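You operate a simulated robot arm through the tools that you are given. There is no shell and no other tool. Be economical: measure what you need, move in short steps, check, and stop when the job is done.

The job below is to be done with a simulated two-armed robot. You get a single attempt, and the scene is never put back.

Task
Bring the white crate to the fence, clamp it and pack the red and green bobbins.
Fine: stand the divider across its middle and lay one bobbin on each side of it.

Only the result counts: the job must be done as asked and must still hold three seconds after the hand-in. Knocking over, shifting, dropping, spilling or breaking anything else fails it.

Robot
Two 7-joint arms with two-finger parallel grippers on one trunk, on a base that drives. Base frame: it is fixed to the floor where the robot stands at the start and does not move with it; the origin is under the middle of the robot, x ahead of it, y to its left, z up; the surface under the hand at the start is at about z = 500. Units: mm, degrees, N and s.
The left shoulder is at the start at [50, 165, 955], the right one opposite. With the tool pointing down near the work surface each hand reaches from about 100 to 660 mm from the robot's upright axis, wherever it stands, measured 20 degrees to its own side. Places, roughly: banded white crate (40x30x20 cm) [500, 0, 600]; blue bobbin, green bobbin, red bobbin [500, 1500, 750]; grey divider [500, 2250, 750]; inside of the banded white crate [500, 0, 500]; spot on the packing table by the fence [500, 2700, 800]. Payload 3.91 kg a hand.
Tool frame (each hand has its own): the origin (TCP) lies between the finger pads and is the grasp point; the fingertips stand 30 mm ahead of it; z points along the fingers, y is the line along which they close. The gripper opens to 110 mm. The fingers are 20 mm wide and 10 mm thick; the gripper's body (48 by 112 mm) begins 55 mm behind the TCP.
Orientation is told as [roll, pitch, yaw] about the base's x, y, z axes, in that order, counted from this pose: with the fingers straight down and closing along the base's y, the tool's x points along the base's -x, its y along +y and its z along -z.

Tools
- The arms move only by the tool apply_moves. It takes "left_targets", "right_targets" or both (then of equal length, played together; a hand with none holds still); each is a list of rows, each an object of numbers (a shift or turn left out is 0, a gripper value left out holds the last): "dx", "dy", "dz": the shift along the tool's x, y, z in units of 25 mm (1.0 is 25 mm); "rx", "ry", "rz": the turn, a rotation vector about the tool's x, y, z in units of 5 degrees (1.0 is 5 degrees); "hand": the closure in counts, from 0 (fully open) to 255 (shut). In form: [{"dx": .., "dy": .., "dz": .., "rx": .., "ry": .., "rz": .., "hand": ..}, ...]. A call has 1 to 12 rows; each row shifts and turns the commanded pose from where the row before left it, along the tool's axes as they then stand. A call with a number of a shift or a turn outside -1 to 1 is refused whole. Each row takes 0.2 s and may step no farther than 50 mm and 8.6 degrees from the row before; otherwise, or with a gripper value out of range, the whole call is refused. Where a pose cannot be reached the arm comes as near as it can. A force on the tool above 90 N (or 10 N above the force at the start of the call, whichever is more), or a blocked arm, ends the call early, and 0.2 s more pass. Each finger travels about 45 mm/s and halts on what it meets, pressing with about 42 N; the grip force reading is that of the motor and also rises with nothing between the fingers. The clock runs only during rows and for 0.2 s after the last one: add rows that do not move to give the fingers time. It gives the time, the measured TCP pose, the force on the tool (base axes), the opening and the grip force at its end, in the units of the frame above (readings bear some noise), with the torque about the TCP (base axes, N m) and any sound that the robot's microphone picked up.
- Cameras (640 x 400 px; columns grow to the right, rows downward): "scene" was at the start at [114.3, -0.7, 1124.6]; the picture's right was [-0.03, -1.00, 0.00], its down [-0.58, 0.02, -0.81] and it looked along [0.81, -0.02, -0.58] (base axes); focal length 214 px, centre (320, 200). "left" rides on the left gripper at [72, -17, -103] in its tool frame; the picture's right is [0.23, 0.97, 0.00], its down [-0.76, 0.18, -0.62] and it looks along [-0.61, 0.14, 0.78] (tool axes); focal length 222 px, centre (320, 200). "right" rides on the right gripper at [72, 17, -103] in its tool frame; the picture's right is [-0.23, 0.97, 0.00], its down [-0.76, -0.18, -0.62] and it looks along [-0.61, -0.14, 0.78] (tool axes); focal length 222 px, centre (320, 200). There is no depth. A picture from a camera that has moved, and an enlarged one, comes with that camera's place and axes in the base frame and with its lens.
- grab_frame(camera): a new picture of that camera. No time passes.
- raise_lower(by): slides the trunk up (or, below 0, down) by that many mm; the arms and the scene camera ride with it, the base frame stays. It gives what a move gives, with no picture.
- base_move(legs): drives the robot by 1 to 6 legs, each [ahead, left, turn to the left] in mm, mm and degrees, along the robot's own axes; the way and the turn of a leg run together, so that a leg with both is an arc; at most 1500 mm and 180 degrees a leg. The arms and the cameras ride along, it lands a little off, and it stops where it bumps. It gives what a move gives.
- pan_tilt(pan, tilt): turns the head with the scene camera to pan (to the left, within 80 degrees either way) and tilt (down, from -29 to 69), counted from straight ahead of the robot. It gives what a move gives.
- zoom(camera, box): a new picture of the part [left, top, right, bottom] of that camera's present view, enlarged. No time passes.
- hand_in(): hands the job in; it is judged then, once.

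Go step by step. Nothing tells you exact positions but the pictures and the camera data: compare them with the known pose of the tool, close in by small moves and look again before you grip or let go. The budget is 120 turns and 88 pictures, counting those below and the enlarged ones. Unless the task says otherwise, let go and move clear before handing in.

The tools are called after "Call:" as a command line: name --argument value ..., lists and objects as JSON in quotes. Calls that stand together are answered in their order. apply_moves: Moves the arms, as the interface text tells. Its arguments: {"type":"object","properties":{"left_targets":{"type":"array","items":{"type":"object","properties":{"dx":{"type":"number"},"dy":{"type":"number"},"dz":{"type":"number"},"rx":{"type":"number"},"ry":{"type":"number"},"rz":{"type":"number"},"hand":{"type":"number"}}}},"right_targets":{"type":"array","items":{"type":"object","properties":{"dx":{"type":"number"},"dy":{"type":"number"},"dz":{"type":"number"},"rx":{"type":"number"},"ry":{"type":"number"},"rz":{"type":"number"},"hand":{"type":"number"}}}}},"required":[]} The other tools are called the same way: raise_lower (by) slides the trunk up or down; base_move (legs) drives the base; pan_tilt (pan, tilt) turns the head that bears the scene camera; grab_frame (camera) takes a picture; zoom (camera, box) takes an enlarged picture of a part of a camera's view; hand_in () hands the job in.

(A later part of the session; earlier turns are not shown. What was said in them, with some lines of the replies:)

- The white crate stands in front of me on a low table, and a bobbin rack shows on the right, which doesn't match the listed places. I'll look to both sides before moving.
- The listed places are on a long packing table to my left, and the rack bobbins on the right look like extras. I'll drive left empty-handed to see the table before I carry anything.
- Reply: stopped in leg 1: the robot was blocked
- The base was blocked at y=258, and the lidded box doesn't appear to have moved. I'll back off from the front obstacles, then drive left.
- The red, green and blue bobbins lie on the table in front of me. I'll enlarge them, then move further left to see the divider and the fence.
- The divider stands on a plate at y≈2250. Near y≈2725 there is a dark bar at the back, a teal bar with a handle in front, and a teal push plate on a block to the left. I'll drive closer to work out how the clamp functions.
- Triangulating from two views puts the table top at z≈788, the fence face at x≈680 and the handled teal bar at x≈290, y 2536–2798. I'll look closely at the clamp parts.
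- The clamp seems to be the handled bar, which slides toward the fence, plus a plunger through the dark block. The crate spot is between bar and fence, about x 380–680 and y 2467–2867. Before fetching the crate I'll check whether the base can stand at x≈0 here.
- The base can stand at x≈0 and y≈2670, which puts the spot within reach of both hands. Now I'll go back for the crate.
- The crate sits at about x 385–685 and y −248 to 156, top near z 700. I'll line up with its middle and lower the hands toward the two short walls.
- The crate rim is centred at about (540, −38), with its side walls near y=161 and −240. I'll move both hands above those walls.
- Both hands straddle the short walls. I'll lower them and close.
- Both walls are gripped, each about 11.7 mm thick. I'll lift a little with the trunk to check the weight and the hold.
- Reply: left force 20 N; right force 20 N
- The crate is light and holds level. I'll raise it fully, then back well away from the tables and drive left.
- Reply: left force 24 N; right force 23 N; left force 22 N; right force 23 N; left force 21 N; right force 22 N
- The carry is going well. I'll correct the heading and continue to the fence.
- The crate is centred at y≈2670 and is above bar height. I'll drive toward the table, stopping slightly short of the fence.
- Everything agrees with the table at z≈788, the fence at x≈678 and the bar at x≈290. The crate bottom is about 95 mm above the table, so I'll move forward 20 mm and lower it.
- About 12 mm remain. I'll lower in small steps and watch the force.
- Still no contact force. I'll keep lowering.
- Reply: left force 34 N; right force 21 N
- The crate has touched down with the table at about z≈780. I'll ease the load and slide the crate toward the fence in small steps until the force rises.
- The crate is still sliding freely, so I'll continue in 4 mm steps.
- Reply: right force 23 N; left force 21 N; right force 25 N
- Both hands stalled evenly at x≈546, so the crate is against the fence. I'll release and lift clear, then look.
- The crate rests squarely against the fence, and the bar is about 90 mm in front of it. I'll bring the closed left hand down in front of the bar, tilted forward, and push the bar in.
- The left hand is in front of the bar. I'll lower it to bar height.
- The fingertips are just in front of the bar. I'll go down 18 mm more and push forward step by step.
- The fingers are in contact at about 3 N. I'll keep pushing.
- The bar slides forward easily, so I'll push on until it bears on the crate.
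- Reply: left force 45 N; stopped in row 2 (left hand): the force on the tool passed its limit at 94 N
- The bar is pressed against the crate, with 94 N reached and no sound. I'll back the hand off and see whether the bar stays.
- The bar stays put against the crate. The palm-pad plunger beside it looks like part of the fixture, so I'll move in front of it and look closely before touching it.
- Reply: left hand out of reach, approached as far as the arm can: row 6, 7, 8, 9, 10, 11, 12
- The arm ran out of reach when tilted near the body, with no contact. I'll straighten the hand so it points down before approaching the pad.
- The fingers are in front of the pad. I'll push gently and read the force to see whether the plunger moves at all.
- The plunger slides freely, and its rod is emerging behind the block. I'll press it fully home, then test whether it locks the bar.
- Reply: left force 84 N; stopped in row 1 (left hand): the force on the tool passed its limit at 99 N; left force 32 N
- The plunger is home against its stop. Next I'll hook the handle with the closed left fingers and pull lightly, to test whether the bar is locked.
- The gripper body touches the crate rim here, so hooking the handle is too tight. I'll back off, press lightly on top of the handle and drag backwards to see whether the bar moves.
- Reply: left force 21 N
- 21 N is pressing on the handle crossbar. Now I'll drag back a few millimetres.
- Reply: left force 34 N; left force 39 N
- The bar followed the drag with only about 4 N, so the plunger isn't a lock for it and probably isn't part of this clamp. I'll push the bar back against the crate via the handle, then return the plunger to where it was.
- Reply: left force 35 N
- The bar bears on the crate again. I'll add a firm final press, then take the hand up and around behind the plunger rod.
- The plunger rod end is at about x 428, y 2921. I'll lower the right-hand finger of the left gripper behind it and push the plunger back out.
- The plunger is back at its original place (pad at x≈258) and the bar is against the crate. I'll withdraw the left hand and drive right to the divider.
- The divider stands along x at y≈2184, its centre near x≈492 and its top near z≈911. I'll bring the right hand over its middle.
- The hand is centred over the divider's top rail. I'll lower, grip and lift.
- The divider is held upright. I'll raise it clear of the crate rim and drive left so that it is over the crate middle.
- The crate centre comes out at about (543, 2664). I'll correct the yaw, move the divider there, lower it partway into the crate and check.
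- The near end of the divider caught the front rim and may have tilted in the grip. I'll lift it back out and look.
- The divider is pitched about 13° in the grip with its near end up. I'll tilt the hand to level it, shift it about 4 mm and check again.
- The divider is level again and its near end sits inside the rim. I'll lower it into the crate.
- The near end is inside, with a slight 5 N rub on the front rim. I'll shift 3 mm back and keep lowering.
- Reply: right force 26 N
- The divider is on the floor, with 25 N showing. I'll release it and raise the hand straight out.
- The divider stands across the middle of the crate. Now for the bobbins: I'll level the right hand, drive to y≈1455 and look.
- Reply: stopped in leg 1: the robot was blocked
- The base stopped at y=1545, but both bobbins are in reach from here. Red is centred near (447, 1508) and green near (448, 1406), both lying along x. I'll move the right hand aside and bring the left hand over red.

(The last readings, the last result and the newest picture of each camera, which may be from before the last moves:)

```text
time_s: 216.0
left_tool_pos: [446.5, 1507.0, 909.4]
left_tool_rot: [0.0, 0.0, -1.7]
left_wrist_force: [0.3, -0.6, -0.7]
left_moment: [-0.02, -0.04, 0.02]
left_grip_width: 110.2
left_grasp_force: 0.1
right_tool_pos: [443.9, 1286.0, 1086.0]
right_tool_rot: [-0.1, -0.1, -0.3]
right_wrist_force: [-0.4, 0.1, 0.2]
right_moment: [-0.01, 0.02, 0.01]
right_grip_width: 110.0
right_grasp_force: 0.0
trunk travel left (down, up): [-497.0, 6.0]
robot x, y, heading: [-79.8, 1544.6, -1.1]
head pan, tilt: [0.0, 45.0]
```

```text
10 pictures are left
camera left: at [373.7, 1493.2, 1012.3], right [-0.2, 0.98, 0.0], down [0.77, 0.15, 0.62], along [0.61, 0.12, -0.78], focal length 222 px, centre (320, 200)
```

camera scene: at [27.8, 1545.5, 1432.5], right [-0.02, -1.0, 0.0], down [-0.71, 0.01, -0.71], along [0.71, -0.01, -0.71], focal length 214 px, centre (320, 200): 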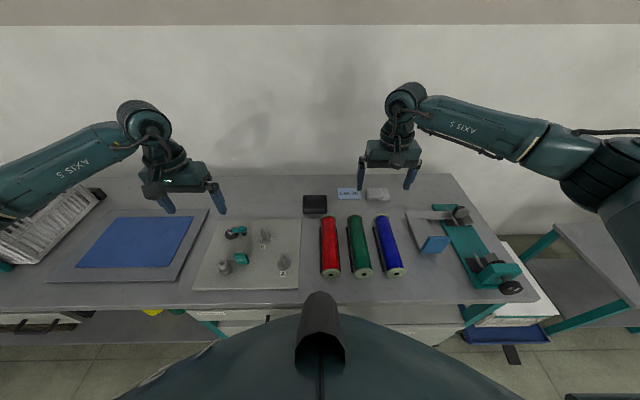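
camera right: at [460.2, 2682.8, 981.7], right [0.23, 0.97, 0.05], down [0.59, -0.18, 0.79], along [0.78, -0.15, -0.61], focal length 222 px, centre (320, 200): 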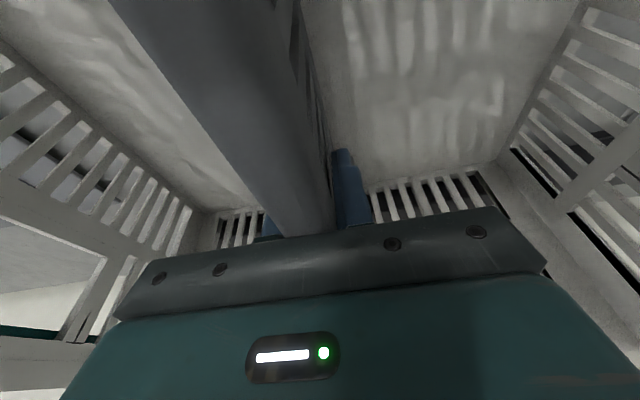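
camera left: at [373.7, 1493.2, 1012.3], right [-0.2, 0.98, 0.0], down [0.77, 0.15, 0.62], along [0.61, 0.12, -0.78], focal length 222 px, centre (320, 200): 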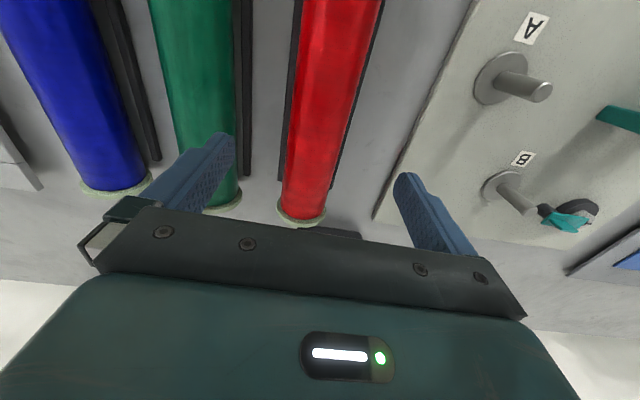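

Red is centred under the left hand at y≈1507. I'll narrow the opening to clear the chocks and the neighbour, then lower, grip and lift.

Call:
apply_moves --left_targets '[{"hand": 60}, {}, {}, {"dz": 0.76}, {"dz": 0.76}, {"dz": 0.76}, {"dz": 0.76}, {"hand": 255}, {}, {}, {}, {}]'

Call:
apply_moves --left_targets '[{"dz": -0.3}, {"dz": -0.5}, {"dz": -1}, {}]'

Call:
grab_frame --camera "left"

```text
time_s: 218.6
left_tool_pos: [447.9, 1505.9, 831.9]
left_tool_rot: [0.0, 0.1, -1.7]
left_wrist_force: [0.7, 0.6, -0.3]
left_moment: [-0.02, -0.05, -0.03]
left_grip_width: 52.7
left_grasp_force: 42.3
right_tool_pos: [443.5, 1285.2, 1085.8]
right_tool_rot: [0.0, -0.1, -0.3]
right_wrist_force: [-0.6, -0.4, 0.6]
right_moment: [0.0, -0.03, 0.01]
right_grip_width: 109.9
right_grasp_force: 0.1
trunk travel left (down, up): [-497.0, 6.0]
robot x, y, heading: [-82.6, 1547.0, -0.7]
head pan, tilt: [0.0, 45.0]
```

```text
time_s: 219.6
left_tool_pos: [448.4, 1504.4, 874.6]
left_tool_rot: [0.0, 0.0, -1.8]
left_wrist_force: [0.2, 0.6, -2.5]
left_moment: [0.05, 0.01, 0.0]
left_grip_width: 52.8
left_grasp_force: 41.9
right_tool_pos: [444.5, 1285.3, 1085.6]
right_tool_rot: [0.0, -0.1, -0.3]
right_wrist_force: [-0.8, -0.4, -0.7]
right_moment: [-0.01, 0.0, -0.05]
right_grip_width: 110.2
right_grasp_force: 0.0
trunk travel left (down, up): [-497.0, 6.0]
robot x, y, heading: [-77.0, 1548.5, -0.7]
head pan, tilt: [0.0, 45.0]
```

```text
9 pictures are left
camera left: at [375.5, 1491.2, 978.9], right [-0.2, 0.98, 0.0], down [0.77, 0.15, 0.62], along [0.61, 0.12, -0.78], focal length 222 px, centre (320, 200)
```

left: 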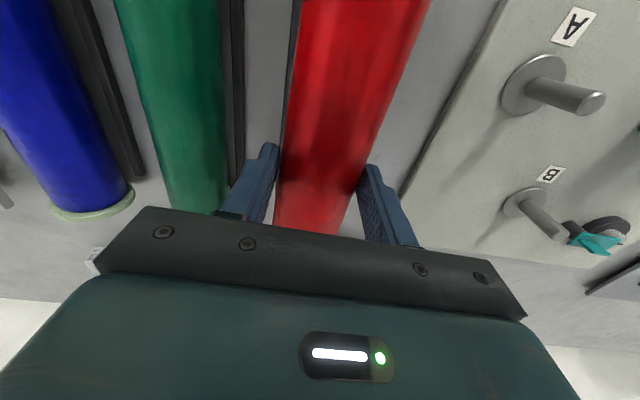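

Red is held. I'll lift it high and to the left, and bring the right hand over green.

Call:
apply_moves --left_targets '[{"dz": -0.93}, {"dz": -0.93}, {"dz": -0.93}, {"dz": -0.93}, {"dz": -0.93}, {"dz": -0.93}, {"dz": -0.93}, {"dz": -0.93}, {"dz": -0.93}, {"dy": 1}, {"dy": 1}, {"dy": 1}]' --right_targets '[{"hand": 60}, {}, {}, {}, {}, {}, {}, {}, {}, {}, {}, {}]'

Call:
apply_moves --left_targets '[{"dy": 1}, {"dy": 1}, {"dy": 1}, {"dy": 1}, {"dy": 1}, {}, {}, {}, {}, {}, {}, {}]' --right_targets '[{}, {}, {"dy": 0.97}, {"dy": 0.97}, {"dy": 0.97}, {"dy": 0.97}, {"dx": -0.2, "dy": 0.97}, {"dz": 0.9}, {"dz": 0.9}, {"dz": 0.9}, {"dz": 0.9}, {"dz": 0.9}]'

Call:
apply_moves --right_targets '[{"dz": 0.9}, {"dz": 0.9}, {}]'

Call:
grab_frame --camera "right"

```text
time_s: 222.2
left_tool_pos: [450.1, 1581.0, 1083.8]
left_tool_rot: [-0.1, 0.0, -1.9]
left_wrist_force: [-0.1, -0.3, -2.5]
left_moment: [-0.02, 0.03, -0.03]
left_grip_width: 52.7
left_grasp_force: 41.7
right_tool_pos: [445.0, 1286.2, 1086.2]
right_tool_rot: [-0.2, 0.0, -0.3]
right_wrist_force: [-0.4, -0.1, -0.2]
right_moment: [0.03, -0.01, -0.03]
right_grip_width: 84.2
right_grasp_force: 0.1
trunk travel left (down, up): [-497.0, 6.0]
robot x, y, heading: [-78.5, 1548.5, -0.8]
head pan, tilt: [0.0, 45.0]
```

```text
time_s: 224.8
left_tool_pos: [453.4, 1705.7, 1083.3]
left_tool_rot: [0.1, 0.1, -1.7]
left_wrist_force: [-0.1, -0.6, -2.0]
left_moment: [-0.04, -0.05, -0.03]
left_grip_width: 52.6
left_grasp_force: 42.0
right_tool_pos: [451.0, 1406.5, 974.7]
right_tool_rot: [-0.1, -0.1, -0.3]
right_wrist_force: [-0.3, 0.0, 0.7]
right_moment: [-0.02, 0.02, -0.02]
right_grip_width: 84.0
right_grasp_force: 0.0
trunk travel left (down, up): [-497.0, 6.0]
robot x, y, heading: [-79.5, 1545.6, -0.9]
head pan, tilt: [0.0, 45.0]
```

```text
time_s: 225.6
left_tool_pos: [454.5, 1706.1, 1083.3]
left_tool_rot: [0.0, 0.1, -1.7]
left_wrist_force: [-0.3, 0.1, -2.6]
left_moment: [-0.04, 0.0, 0.01]
left_grip_width: 52.9
left_grasp_force: 42.2
right_tool_pos: [451.4, 1407.0, 925.7]
right_tool_rot: [-0.1, 0.0, -0.3]
right_wrist_force: [-0.2, 0.7, -0.4]
right_moment: [0.01, 0.04, -0.01]
right_grip_width: 84.2
right_grasp_force: 0.0
trunk travel left (down, up): [-497.0, 6.0]
robot x, y, heading: [-83.1, 1545.8, -1.2]
head pan, tilt: [0.0, 45.0]
```

```text
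8 pictures are left
camera right: at [379.1, 1424.3, 1030.0], right [0.23, 0.97, 0.0], down [0.76, -0.18, 0.63], along [0.61, -0.15, -0.78], focal length 222 px, centre (320, 200)
```

right: 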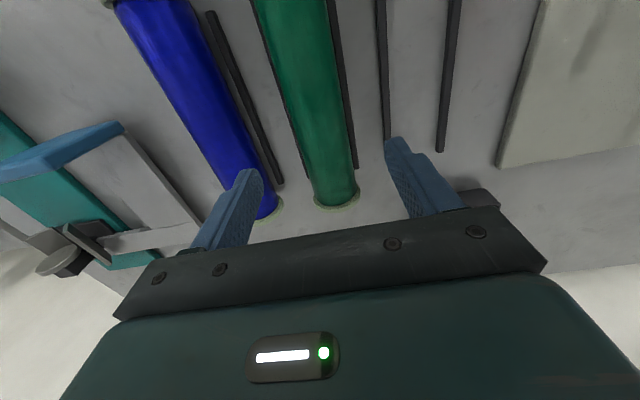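

Green is centred under the right hand, with clearance to blue. I'll lower, grip and lift.

Call:
apply_moves --right_targets '[{"dz": 0.9}, {"dz": 0.9}, {"dz": 0.9}, {"dz": 0.9}, {"hand": 255}, {}, {}, {}, {}, {"dz": -0.3}, {"dz": -0.5}, {"dz": -1}]'

Call:
apply_moves --right_targets '[{"dz": -1}, {"dz": -1}, {"dz": -1}, {"dz": -1}, {"dz": -1}, {"dz": -1}, {"dz": -1}, {"dz": -1}, {}]'

Call:
grab_frame --camera "scene"

```text
time_s: 228.2
left_tool_pos: [453.3, 1705.2, 1082.9]
left_tool_rot: [0.1, 0.1, -1.8]
left_wrist_force: [0.2, -0.1, -2.3]
left_moment: [-0.03, -0.01, -0.04]
left_grip_width: 52.7
left_grasp_force: 42.1
right_tool_pos: [449.8, 1406.8, 884.1]
right_tool_rot: [-0.2, -0.1, -0.4]
right_wrist_force: [0.3, -0.8, -2.9]
right_moment: [-0.01, -0.02, 0.0]
right_grip_width: 52.8
right_grasp_force: 42.2
trunk travel left (down, up): [-497.0, 6.0]
robot x, y, heading: [-79.3, 1545.0, -1.0]
head pan, tilt: [0.0, 45.0]
```

```text
time_s: 230.2
left_tool_pos: [453.7, 1705.3, 1082.4]
left_tool_rot: [0.1, 0.1, -1.8]
left_wrist_force: [-0.2, 0.4, -2.7]
left_moment: [0.04, -0.02, -0.02]
left_grip_width: 52.6
left_grasp_force: 42.0
right_tool_pos: [449.4, 1405.0, 1085.7]
right_tool_rot: [-0.1, -0.1, -0.3]
right_wrist_force: [-0.1, -0.4, -1.9]
right_moment: [-0.02, -0.04, 0.04]
right_grip_width: 52.4
right_grasp_force: 42.4
trunk travel left (down, up): [-497.0, 6.0]
robot x, y, heading: [-80.2, 1546.6, -1.2]
head pan, tilt: [0.0, 45.0]
```

```text
7 pictures are left
camera scene: at [28.7, 1546.3, 1432.4], right [-0.02, -1.0, 0.0], down [-0.71, 0.01, -0.71], along [0.71, -0.01, -0.71], focal length 214 px, centre (320, 200)
```

scene: 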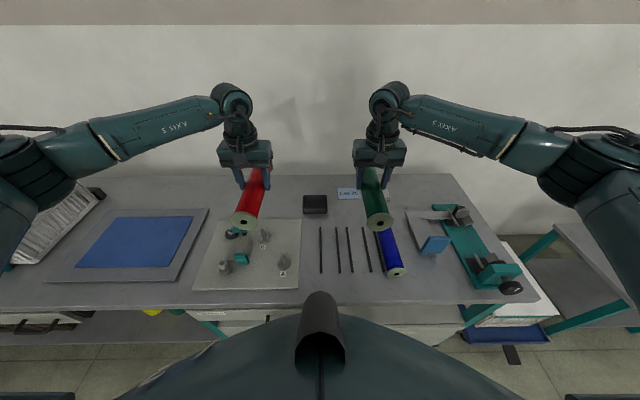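

Both bobbins are held level. I'll drive left to the crate.

Call:
base_move --legs '[[0, 0, 1.0], [25, 1118, 0]]'

Call:
grab_frame --camera "scene"

```text
time_s: 240.6
left_tool_pos: [451.0, 2848.4, 1083.0]
left_tool_rot: [0.0, 0.0, 1.0]
left_wrist_force: [0.0, 0.6, -1.3]
left_moment: [-0.01, -0.02, 0.05]
left_grip_width: 52.6
left_grasp_force: 42.0
right_tool_pos: [462.0, 2549.2, 1084.2]
right_tool_rot: [-0.1, -0.1, 2.5]
right_wrist_force: [-0.5, -0.2, -2.6]
right_moment: [-0.01, -0.01, 0.0]
right_grip_width: 52.7
right_grasp_force: 42.0
trunk travel left (down, up): [-497.0, 6.0]
robot x, y, heading: [-73.0, 2664.1, 1.9]
head pan, tilt: [0.0, 45.0]
```

```text
6 pictures are left
camera scene: at [34.2, 2668.5, 1432.4], right [0.03, -1.0, 0.0], down [-0.71, -0.02, -0.71], along [0.71, 0.02, -0.71], focal length 214 px, centre (320, 200)
```

scene: 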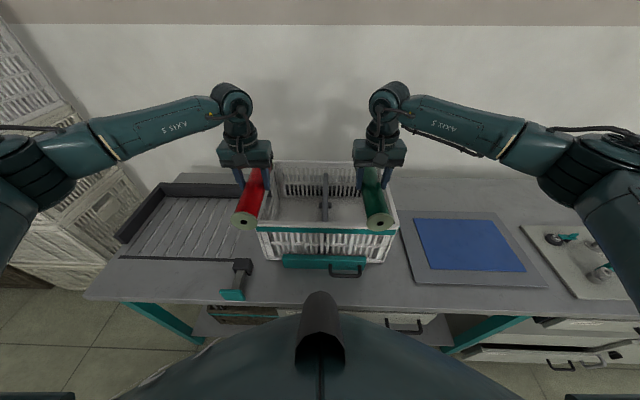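

Both bobbins are above the crate. I'll straighten the yaw and centre each over its compartment, red at (544, 2764) and green at (544, 2564).

Call:
apply_moves --left_targets '[{"rz": 0.2}, {"dx": -0.93, "dy": -0.84}, {"dx": -0.93, "dy": -0.84}, {"dx": -0.93, "dy": -0.84}, {"dx": -0.93, "dy": -0.84}, {}]' --right_targets '[{"rz": 0.5}, {"dx": -0.82, "dy": 0.15}, {"dx": -0.82, "dy": 0.15}, {"dx": -0.82, "dy": 0.15}, {"dx": -0.82, "dy": 0.15}, {}]'

Call:
zoom --camera "scene" --box '[220, 130, 420, 290]'

```text
time_s: 242.0
left_tool_pos: [542.1, 2768.2, 1084.0]
left_tool_rot: [0.0, 0.0, 0.0]
left_wrist_force: [0.1, -0.3, -1.7]
left_moment: [0.02, -0.02, 0.01]
left_grip_width: 52.1
left_grasp_force: 41.9
right_tool_pos: [545.8, 2564.7, 1084.5]
right_tool_rot: [-0.1, -0.1, 0.0]
right_wrist_force: [-0.3, -0.6, -2.2]
right_moment: [-0.01, -0.02, 0.01]
right_grip_width: 52.9
right_grasp_force: 42.5
trunk travel left (down, up): [-497.0, 6.0]
robot x, y, heading: [-73.4, 2663.2, 1.8]
head pan, tilt: [0.0, 45.0]
```

```text
2.50 times, centred on (320, 210) of scene
camera zoom: at [33.8, 2668.9, 1432.4], right [0.03, -1.0, 0.0], down [-0.71, -0.02, -0.71], along [0.71, 0.02, -0.71], focal length 536 px, centre (320, 175)
```

zoom: 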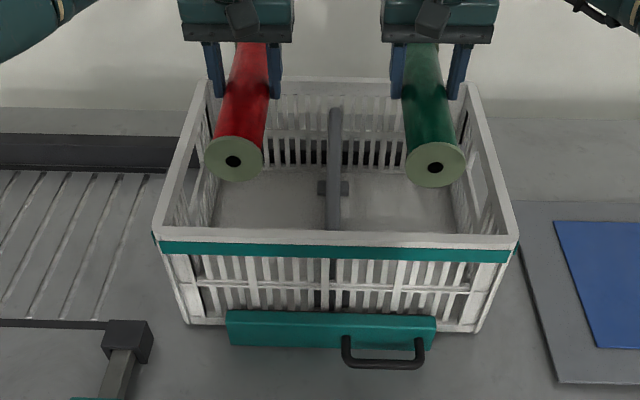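

Both bobbins fit over their compartments, and the divider is upright in the middle. I'll lower both together.

Call:
apply_moves --left_targets '[{"dz": 0.9, "dx": -0.1}, {"dz": 0.9}, {"dz": 0.9}, {"dz": 0.9}, {"dz": 0.9}, {"dz": 0.9}, {"dz": 0.9}, {"dz": 0.9}, {"dz": 0.9}, {}]' --right_targets '[{"dz": 0.9}, {"dz": 0.9}, {"dz": 0.9}, {"dz": 0.9}, {"dz": 0.9}, {"dz": 0.9}, {"dz": 0.9}, {"dz": 0.9}, {"dz": 0.9}, {}]'

Call:
apply_moves --left_targets '[{"dz": 0.3}, {"dz": 0.3}, {}]' --right_targets '[{"dz": 0.3}, {"dz": 0.3}, {}]'

Call:
apply_moves --left_targets '[{"dz": 0.2}, {}]' --right_targets '[{"dz": 0.2}, {}]'

```text
time_s: 244.2
left_tool_pos: [528.0, 2766.0, 881.8]
left_tool_rot: [-0.1, 0.0, 0.0]
left_wrist_force: [0.1, -0.5, -2.4]
left_moment: [0.01, 0.0, -0.05]
left_grip_width: 52.4
left_grasp_force: 41.5
left hand out of reach, approached as far as the arm can: row 7, 9
right_tool_pos: [542.3, 2561.0, 883.1]
right_tool_rot: [-0.1, -0.1, -0.1]
right_wrist_force: [-0.2, 0.3, -1.9]
right_moment: [0.02, -0.02, 0.0]
right_grip_width: 52.9
right_grasp_force: 41.9
trunk travel left (down, up): [-497.0, 6.0]
robot x, y, heading: [-77.0, 2665.0, 2.1]
head pan, tilt: [0.0, 45.0]
```

```text
time_s: 245.0
left_tool_pos: [522.8, 2767.6, 866.6]
left_tool_rot: [0.1, 0.2, 0.1]
left_wrist_force: [-0.4, 0.6, -2.2]
left_moment: [0.01, -0.04, 0.01]
left_grip_width: 52.1
left_grasp_force: 42.0
left hand out of reach, approached as far as the arm can: row 2
right_tool_pos: [539.7, 2562.3, 867.7]
right_tool_rot: [-0.1, -0.1, 0.1]
right_wrist_force: [-0.2, 0.5, -1.9]
right_moment: [0.0, 0.0, -0.01]
right_grip_width: 52.7
right_grasp_force: 41.8
trunk travel left (down, up): [-497.0, 6.0]
robot x, y, heading: [-74.6, 2658.1, 1.9]
head pan, tilt: [0.0, 45.0]
```

```text
time_s: 245.6
left_tool_pos: [522.5, 2769.0, 862.5]
left_tool_rot: [0.0, 0.2, 0.1]
left_wrist_force: [0.2, -0.7, -2.0]
left_moment: [-0.01, -0.01, 0.0]
left_grip_width: 51.9
left_grasp_force: 42.3
right_tool_pos: [539.2, 2563.0, 863.4]
right_tool_rot: [0.0, 0.0, 0.0]
right_wrist_force: [0.1, -0.3, -2.0]
right_moment: [-0.03, -0.02, 0.02]
right_grip_width: 52.6
right_grasp_force: 41.7
right hand out of reach, approached as far as the arm can: row 1
trunk travel left (down, up): [-497.0, 6.0]
robot x, y, heading: [-72.8, 2663.3, 1.9]
head pan, tilt: [0.0, 45.0]
```

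The arms are near their reach limit. I'll nudge the base forward 10 mm and lower with the trunk instead.

Call:
base_move --legs '[[10, 0, 0]]'

Call:
raise_lower --by -12

```text
time_s: 246.3
left_tool_pos: [533.2, 2768.8, 861.6]
left_tool_rot: [0.0, 0.1, 0.0]
left_wrist_force: [-0.9, 0.4, -2.3]
left_moment: [0.01, 0.01, -0.02]
left_grip_width: 52.3
left_grasp_force: 42.0
right_tool_pos: [548.3, 2562.1, 863.4]
right_tool_rot: [-0.2, -0.1, 0.0]
right_wrist_force: [-0.3, 0.3, -2.9]
right_moment: [0.01, -0.02, -0.01]
right_grip_width: 52.7
right_grasp_force: 42.0
trunk travel left (down, up): [-497.0, 6.0]
robot x, y, heading: [-60.8, 2663.7, 1.9]
head pan, tilt: [0.0, 45.0]
```

```text
time_s: 246.9
left_tool_pos: [532.9, 2768.8, 848.7]
left_tool_rot: [0.0, 0.2, 0.1]
left_wrist_force: [-0.6, 0.9, 1.6]
left_moment: [0.06, 0.4, -0.05]
left_grip_width: 52.2
left_grasp_force: 41.8
right_tool_pos: [548.5, 2563.7, 851.4]
right_tool_rot: [0.0, -0.1, 0.1]
right_wrist_force: [-0.3, -0.5, 0.7]
right_moment: [-0.04, 0.31, 0.07]
right_grip_width: 52.7
right_grasp_force: 41.7
trunk travel left (down, up): [-485.0, 18.0]
robot x, y, heading: [-62.6, 2661.7, 2.0]
head pan, tilt: [0.0, 45.0]
```

Contact is starting. I'll lower a little more until both bobbins seat.

Call:
raise_lower --by -4

Call:
raise_lower --by -3

Call:
zoom --camera "scene" --box '[220, 130, 420, 290]'

```text
time_s: 247.5
left_tool_pos: [531.8, 2767.8, 850.1]
left_tool_rot: [0.0, -0.3, 0.1]
left_wrist_force: [1.4, 1.8, 16.5]
left_moment: [0.14, 0.81, 0.01]
left_grip_width: 52.1
left_grasp_force: 42.0
right_tool_pos: [548.0, 2562.1, 852.2]
right_tool_rot: [-0.1, -0.5, 0.1]
right_wrist_force: [1.4, 0.2, 15.6]
right_moment: [-0.04, 0.31, -0.16]
right_grip_width: 53.1
right_grasp_force: 41.6
trunk travel left (down, up): [-481.0, 22.0]
robot x, y, heading: [-61.9, 2662.0, 1.7]
head pan, tilt: [0.0, 45.0]
```

```text
time_s: 248.0
left_tool_pos: [531.0, 2769.3, 848.7]
left_tool_rot: [0.2, -0.6, 0.1]
left_wrist_force: [2.0, 3.7, 29.4]
left_moment: [0.21, -0.21, -0.12]
left_grip_width: 52.3
left_grasp_force: 41.8
right_tool_pos: [547.5, 2562.7, 851.3]
right_tool_rot: [-0.1, -0.7, 0.0]
right_wrist_force: [1.9, -1.5, 24.5]
right_moment: [-0.02, -0.34, -0.37]
right_grip_width: 52.7
right_grasp_force: 41.8
trunk travel left (down, up): [-478.0, 25.0]
robot x, y, heading: [-63.1, 2663.6, 1.9]
head pan, tilt: [0.0, 45.0]
```

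```text
2.50 times, centred on (320, 210) of scene
camera zoom: at [37.6, 2668.9, 1414.4], right [0.03, -1.0, 0.0], down [-0.7, -0.02, -0.71], along [0.71, 0.02, -0.7], focal length 536 px, centre (320, 175)
```

zoom: 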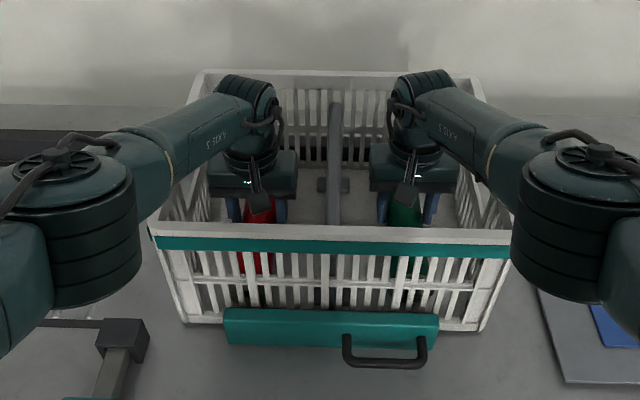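

Both are seated on the floor of the crate. I'll open the grippers and lift straight out.

Call:
apply_moves --left_targets '[{"dz": -0.1}, {"hand": 60}, {}, {}, {}, {"dz": -0.4}, {"dz": -0.8}, {"dz": -0.9}, {"dz": -0.9}, {"dz": -0.9}, {"dz": -0.9}, {"dz": -0.9}]' --right_targets '[{"dz": -0.1}, {"hand": 60}, {}, {}, {}, {"dz": -0.4}, {"dz": -0.8}, {"dz": -0.9}, {"dz": -0.9}, {"dz": -0.9}, {"dz": -0.9}, {"dz": -0.9}]'

Call:
apply_moves --left_targets '[{"dz": -0.9}, {"dz": -0.9}, {"dz": -0.9}, {"dz": -0.9}, {}]' --right_targets '[{"dz": -0.9}, {"dz": -0.9}, {"dz": -0.9}, {"dz": -0.9}, {}]'

Call:
zoom --camera "scene" --box '[200, 130, 440, 300]'

```text
time_s: 250.6
left_tool_pos: [530.6, 2768.8, 989.7]
left_tool_rot: [0.0, 0.0, 0.1]
left_wrist_force: [-0.4, 0.7, 0.2]
left_moment: [-0.03, 0.0, -0.03]
left_grip_width: 84.2
left_grasp_force: 0.1
right_tool_pos: [582.8, 2571.7, 980.8]
right_tool_rot: [-0.1, 0.1, 0.0]
right_wrist_force: [0.0, 0.6, 0.3]
right_moment: [0.01, -0.01, 0.01]
right_grip_width: 84.2
right_grasp_force: 0.1
right hand out of reach, approached as far as the arm can: row 6, 7, 8, 9, 10, 11, 12
trunk travel left (down, up): [-478.0, 25.0]
robot x, y, heading: [-64.1, 2663.7, 1.8]
head pan, tilt: [0.0, 45.0]
```

```text
time_s: 251.8
left_tool_pos: [529.6, 2769.2, 1078.9]
left_tool_rot: [0.0, 0.1, 0.1]
left_wrist_force: [0.5, 0.4, 0.5]
left_moment: [0.04, 0.01, -0.02]
left_grip_width: 84.1
left_grasp_force: 0.0
right_tool_pos: [588.5, 2569.9, 1070.6]
right_tool_rot: [0.0, -0.2, -0.1]
right_wrist_force: [0.3, 0.4, 0.6]
right_moment: [-0.01, -0.01, 0.01]
right_grip_width: 83.9
right_grasp_force: 0.1
right hand out of reach, approached as far as the arm can: row 3
trunk travel left (down, up): [-478.0, 25.0]
robot x, y, heading: [-63.3, 2662.5, 2.0]
head pan, tilt: [0.0, 45.0]
```

```text
2.35 times, centred on (320, 215) of scene
camera zoom: at [43.6, 2668.7, 1413.4], right [0.03, -1.0, 0.0], down [-0.71, -0.02, -0.71], along [0.71, 0.02, -0.71], focal length 505 px, centre (320, 165)
```

zoom: 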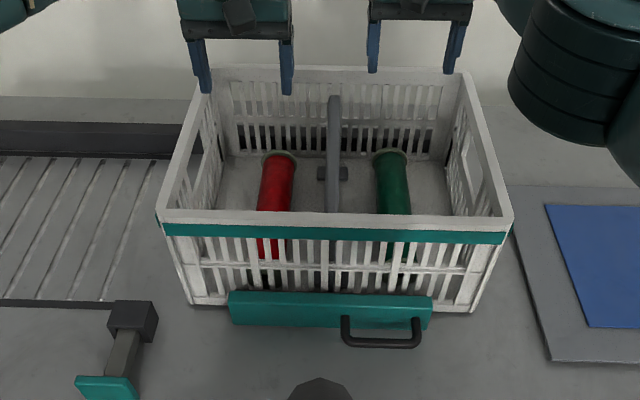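

Red and green lie on either side of the upright divider. As a last check, I'll press the clamp bar once more via its handle, in case the crate shifted slightly during packing.

Call:
apply_moves --left_targets '[{"dx": 1, "dy": 0, "hand": 255}, {"dx": 1, "dy": -0.66}, {"dx": 1, "dy": -0.66}, {"dx": 1, "dy": -0.66}, {"dx": 1, "dy": -0.66}, {"dx": 1, "dy": -0.66}, {"dx": 1, "dy": -0.66}, {"dx": 1, "dy": -0.66}, {"dx": 1, "dy": -0.66}, {"dx": 0.9, "dy": -0.66}, {"dy": -0.66}, {}]'

Call:
apply_moves --left_targets '[{"dz": 0.98}, {"dz": 0.98}, {"dz": 0.98}, {"dz": 0.98}, {"dz": 0.98}, {"dz": 0.98}, {"dz": 0.98}, {"dz": 0.98}, {"dz": 0.98}, {"dz": 0.9}, {}]'

```text
time_s: 254.4
left_tool_pos: [286.5, 2603.9, 1078.4]
left_tool_rot: [0.0, 0.0, 0.1]
left_wrist_force: [0.1, 0.1, 0.6]
left_moment: [-0.02, 0.0, 0.02]
left_grip_width: 0.0
left_grasp_force: 37.7
right_tool_pos: [589.1, 2571.2, 1070.6]
right_tool_rot: [-0.1, -0.1, 0.1]
right_wrist_force: [-0.4, 0.1, -0.1]
right_moment: [0.0, 0.02, 0.02]
right_grip_width: 84.0
right_grasp_force: 0.0
trunk travel left (down, up): [-478.0, 25.0]
robot x, y, heading: [-64.9, 2661.8, 1.9]
head pan, tilt: [0.0, 45.0]
```

```text
time_s: 256.8
left_tool_pos: [284.6, 2602.7, 834.9]
left_tool_rot: [0.0, 0.1, 0.0]
left_wrist_force: [0.2, 0.4, -0.3]
left_moment: [0.02, 0.01, -0.01]
left_grip_width: 0.1
left_grasp_force: 38.0
right_tool_pos: [588.1, 2570.9, 1070.6]
right_tool_rot: [-0.1, -0.1, 0.1]
right_wrist_force: [0.0, -0.3, -0.3]
right_moment: [-0.02, 0.0, -0.05]
right_grip_width: 84.6
right_grasp_force: 0.0
trunk travel left (down, up): [-478.0, 25.0]
robot x, y, heading: [-65.4, 2668.1, 1.9]
head pan, tilt: [0.0, 45.0]
```

Call:
apply_moves --left_targets '[{"dx": -0.4}, {"dx": -0.4}, {"dx": -0.4}, {"dx": -0.2}, {}]'

Call:
apply_moves --left_targets '[{"dx": -0.24}, {"dx": -0.2}, {}]'

```text
time_s: 258.0
left_tool_pos: [319.3, 2604.8, 834.1]
left_tool_rot: [0.0, 0.2, -0.1]
left_wrist_force: [-6.4, 1.6, -0.8]
left_moment: [0.05, 0.13, 0.02]
left_grip_width: 0.0
left_grasp_force: 37.7
right_tool_pos: [588.8, 2570.6, 1070.5]
right_tool_rot: [-0.1, -0.1, -0.1]
right_wrist_force: [0.3, 0.9, -0.5]
right_moment: [0.0, -0.05, 0.01]
right_grip_width: 83.8
right_grasp_force: 0.2
trunk travel left (down, up): [-478.0, 25.0]
robot x, y, heading: [-62.1, 2661.5, 1.9]
head pan, tilt: [0.0, 45.0]
```

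```text
time_s: 258.8
left_tool_pos: [322.8, 2603.5, 834.1]
left_tool_rot: [0.0, 0.7, -0.1]
left_wrist_force: [-37.0, 6.6, 1.4]
left_moment: [0.64, 0.63, 0.04]
left_grip_width: 0.0
left_grasp_force: 38.2
right_tool_pos: [585.7, 2572.4, 1071.4]
right_tool_rot: [-0.2, -0.3, -0.1]
right_wrist_force: [-0.3, -0.3, 0.1]
right_moment: [-0.01, 0.0, -0.01]
right_grip_width: 84.3
right_grasp_force: 0.1
trunk travel left (down, up): [-478.0, 25.0]
robot x, y, heading: [-63.4, 2663.6, 2.1]
head pan, tilt: [0.0, 45.0]
```

The bar seats at exactly the same place as before, so the crate is still tight to the fence. I'll retract and take a final look.

Call:
apply_moves --left_targets '[{"dx": 0.8}, {"dx": 0.6}, {"dz": -1}, {"dz": -1}, {"dz": -1}, {"dz": -1}, {"dz": -1}, {"dz": -1}, {"dz": -1}, {"dz": -1}, {"dz": -1}, {}]'

Call:
grab_frame --camera "scene"

```text
time_s: 261.4
left_tool_pos: [296.6, 2602.7, 1062.0]
left_tool_rot: [0.0, 0.1, 0.1]
left_wrist_force: [0.6, 0.9, -0.2]
left_moment: [-0.02, 0.03, 0.01]
left_grip_width: 0.1
left_grasp_force: 37.7
right_tool_pos: [589.0, 2570.1, 1070.9]
right_tool_rot: [-0.2, 0.0, -0.1]
right_wrist_force: [-0.6, -0.3, 0.2]
right_moment: [-0.04, -0.01, -0.03]
right_grip_width: 84.1
right_grasp_force: 0.0
trunk travel left (down, up): [-478.0, 25.0]
robot x, y, heading: [-69.6, 2663.9, 1.9]
head pan, tilt: [0.0, 45.0]
```

```text
2 pictures are left
camera scene: at [43.4, 2668.8, 1413.4], right [0.03, -1.0, 0.0], down [-0.71, -0.02, -0.71], along [0.71, 0.02, -0.71], focal length 214 px, centre (320, 200)
```

scene: 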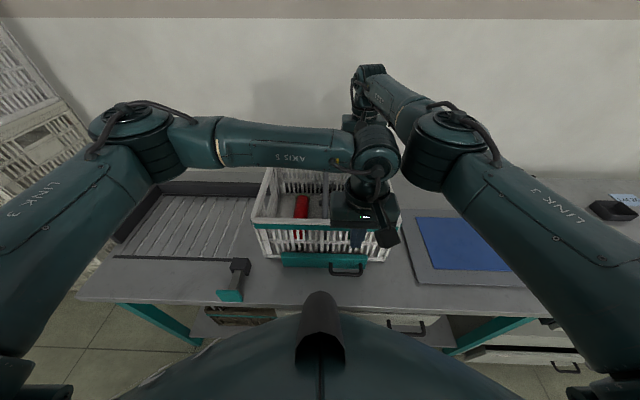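

All is in place. I'll back the base away to be clear and hand in.

Call:
base_move --legs '[[-250, 0, 0]]'

Call:
zoom --camera "scene" --box '[200, 120, 440, 280]'

```text
time_s: 263.2
left_tool_pos: [43.4, 2594.8, 1061.3]
left_tool_rot: [0.1, 0.0, 0.3]
left_wrist_force: [-1.1, 0.5, 0.2]
left_moment: [0.02, -0.02, 0.05]
left_grip_width: 0.0
left_grasp_force: 38.0
right_tool_pos: [335.6, 2565.1, 1070.9]
right_tool_rot: [-0.1, -0.1, 0.3]
right_wrist_force: [0.6, 0.8, 0.5]
right_moment: [0.01, 0.01, 0.01]
right_grip_width: 84.1
right_grasp_force: 0.1
trunk travel left (down, up): [-478.0, 25.0]
robot x, y, heading: [-318.2, 2653.2, 2.2]
head pan, tilt: [0.0, 45.0]
```

```text
2.50 times, centred on (320, 200) of scene
camera zoom: at [-210.6, 2660.2, 1413.5], right [0.04, -1.0, 0.0], down [-0.71, -0.03, -0.71], along [0.71, 0.03, -0.71], focal length 536 px, centre (320, 200)
```

zoom: 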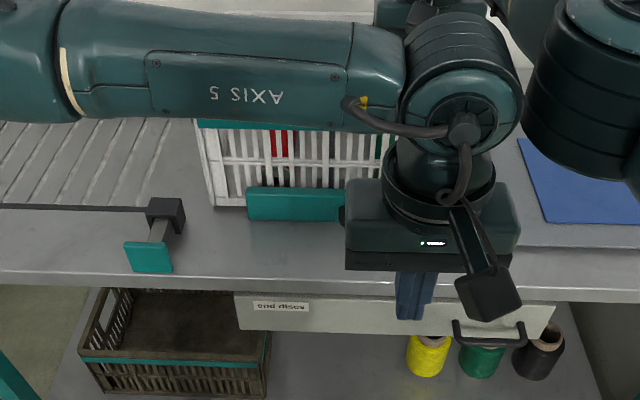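

The robot has backed clear. The crate is clamped, the divider is standing and both bobbins are packed, so I'm handing in.

Call:
hand_in

```text
The job is handed in.
```

I handed the job in: the white crate is against the fence, clamped and packed, with the divider upright across its middle. Red lies on one side of the divider and green on the other.

- **Clamp:** I used the handled bar. It has no latch that I could find: it slides back under about 4 N and holds by friction. It seated at the same spot when I pressed it again after packing, so the crate had not shifted.
- **Plunger:** I pushed in the teal-padded plunger beside the crate to see whether it locked the bar. It didn't, so I pushed it back to about where it was, within roughly 3 mm.
- **Base stops:** The base was blocked twice while driving, at y=258 near the lidded box and at y=1545 near the bobbins. Nothing looked shifted either time.
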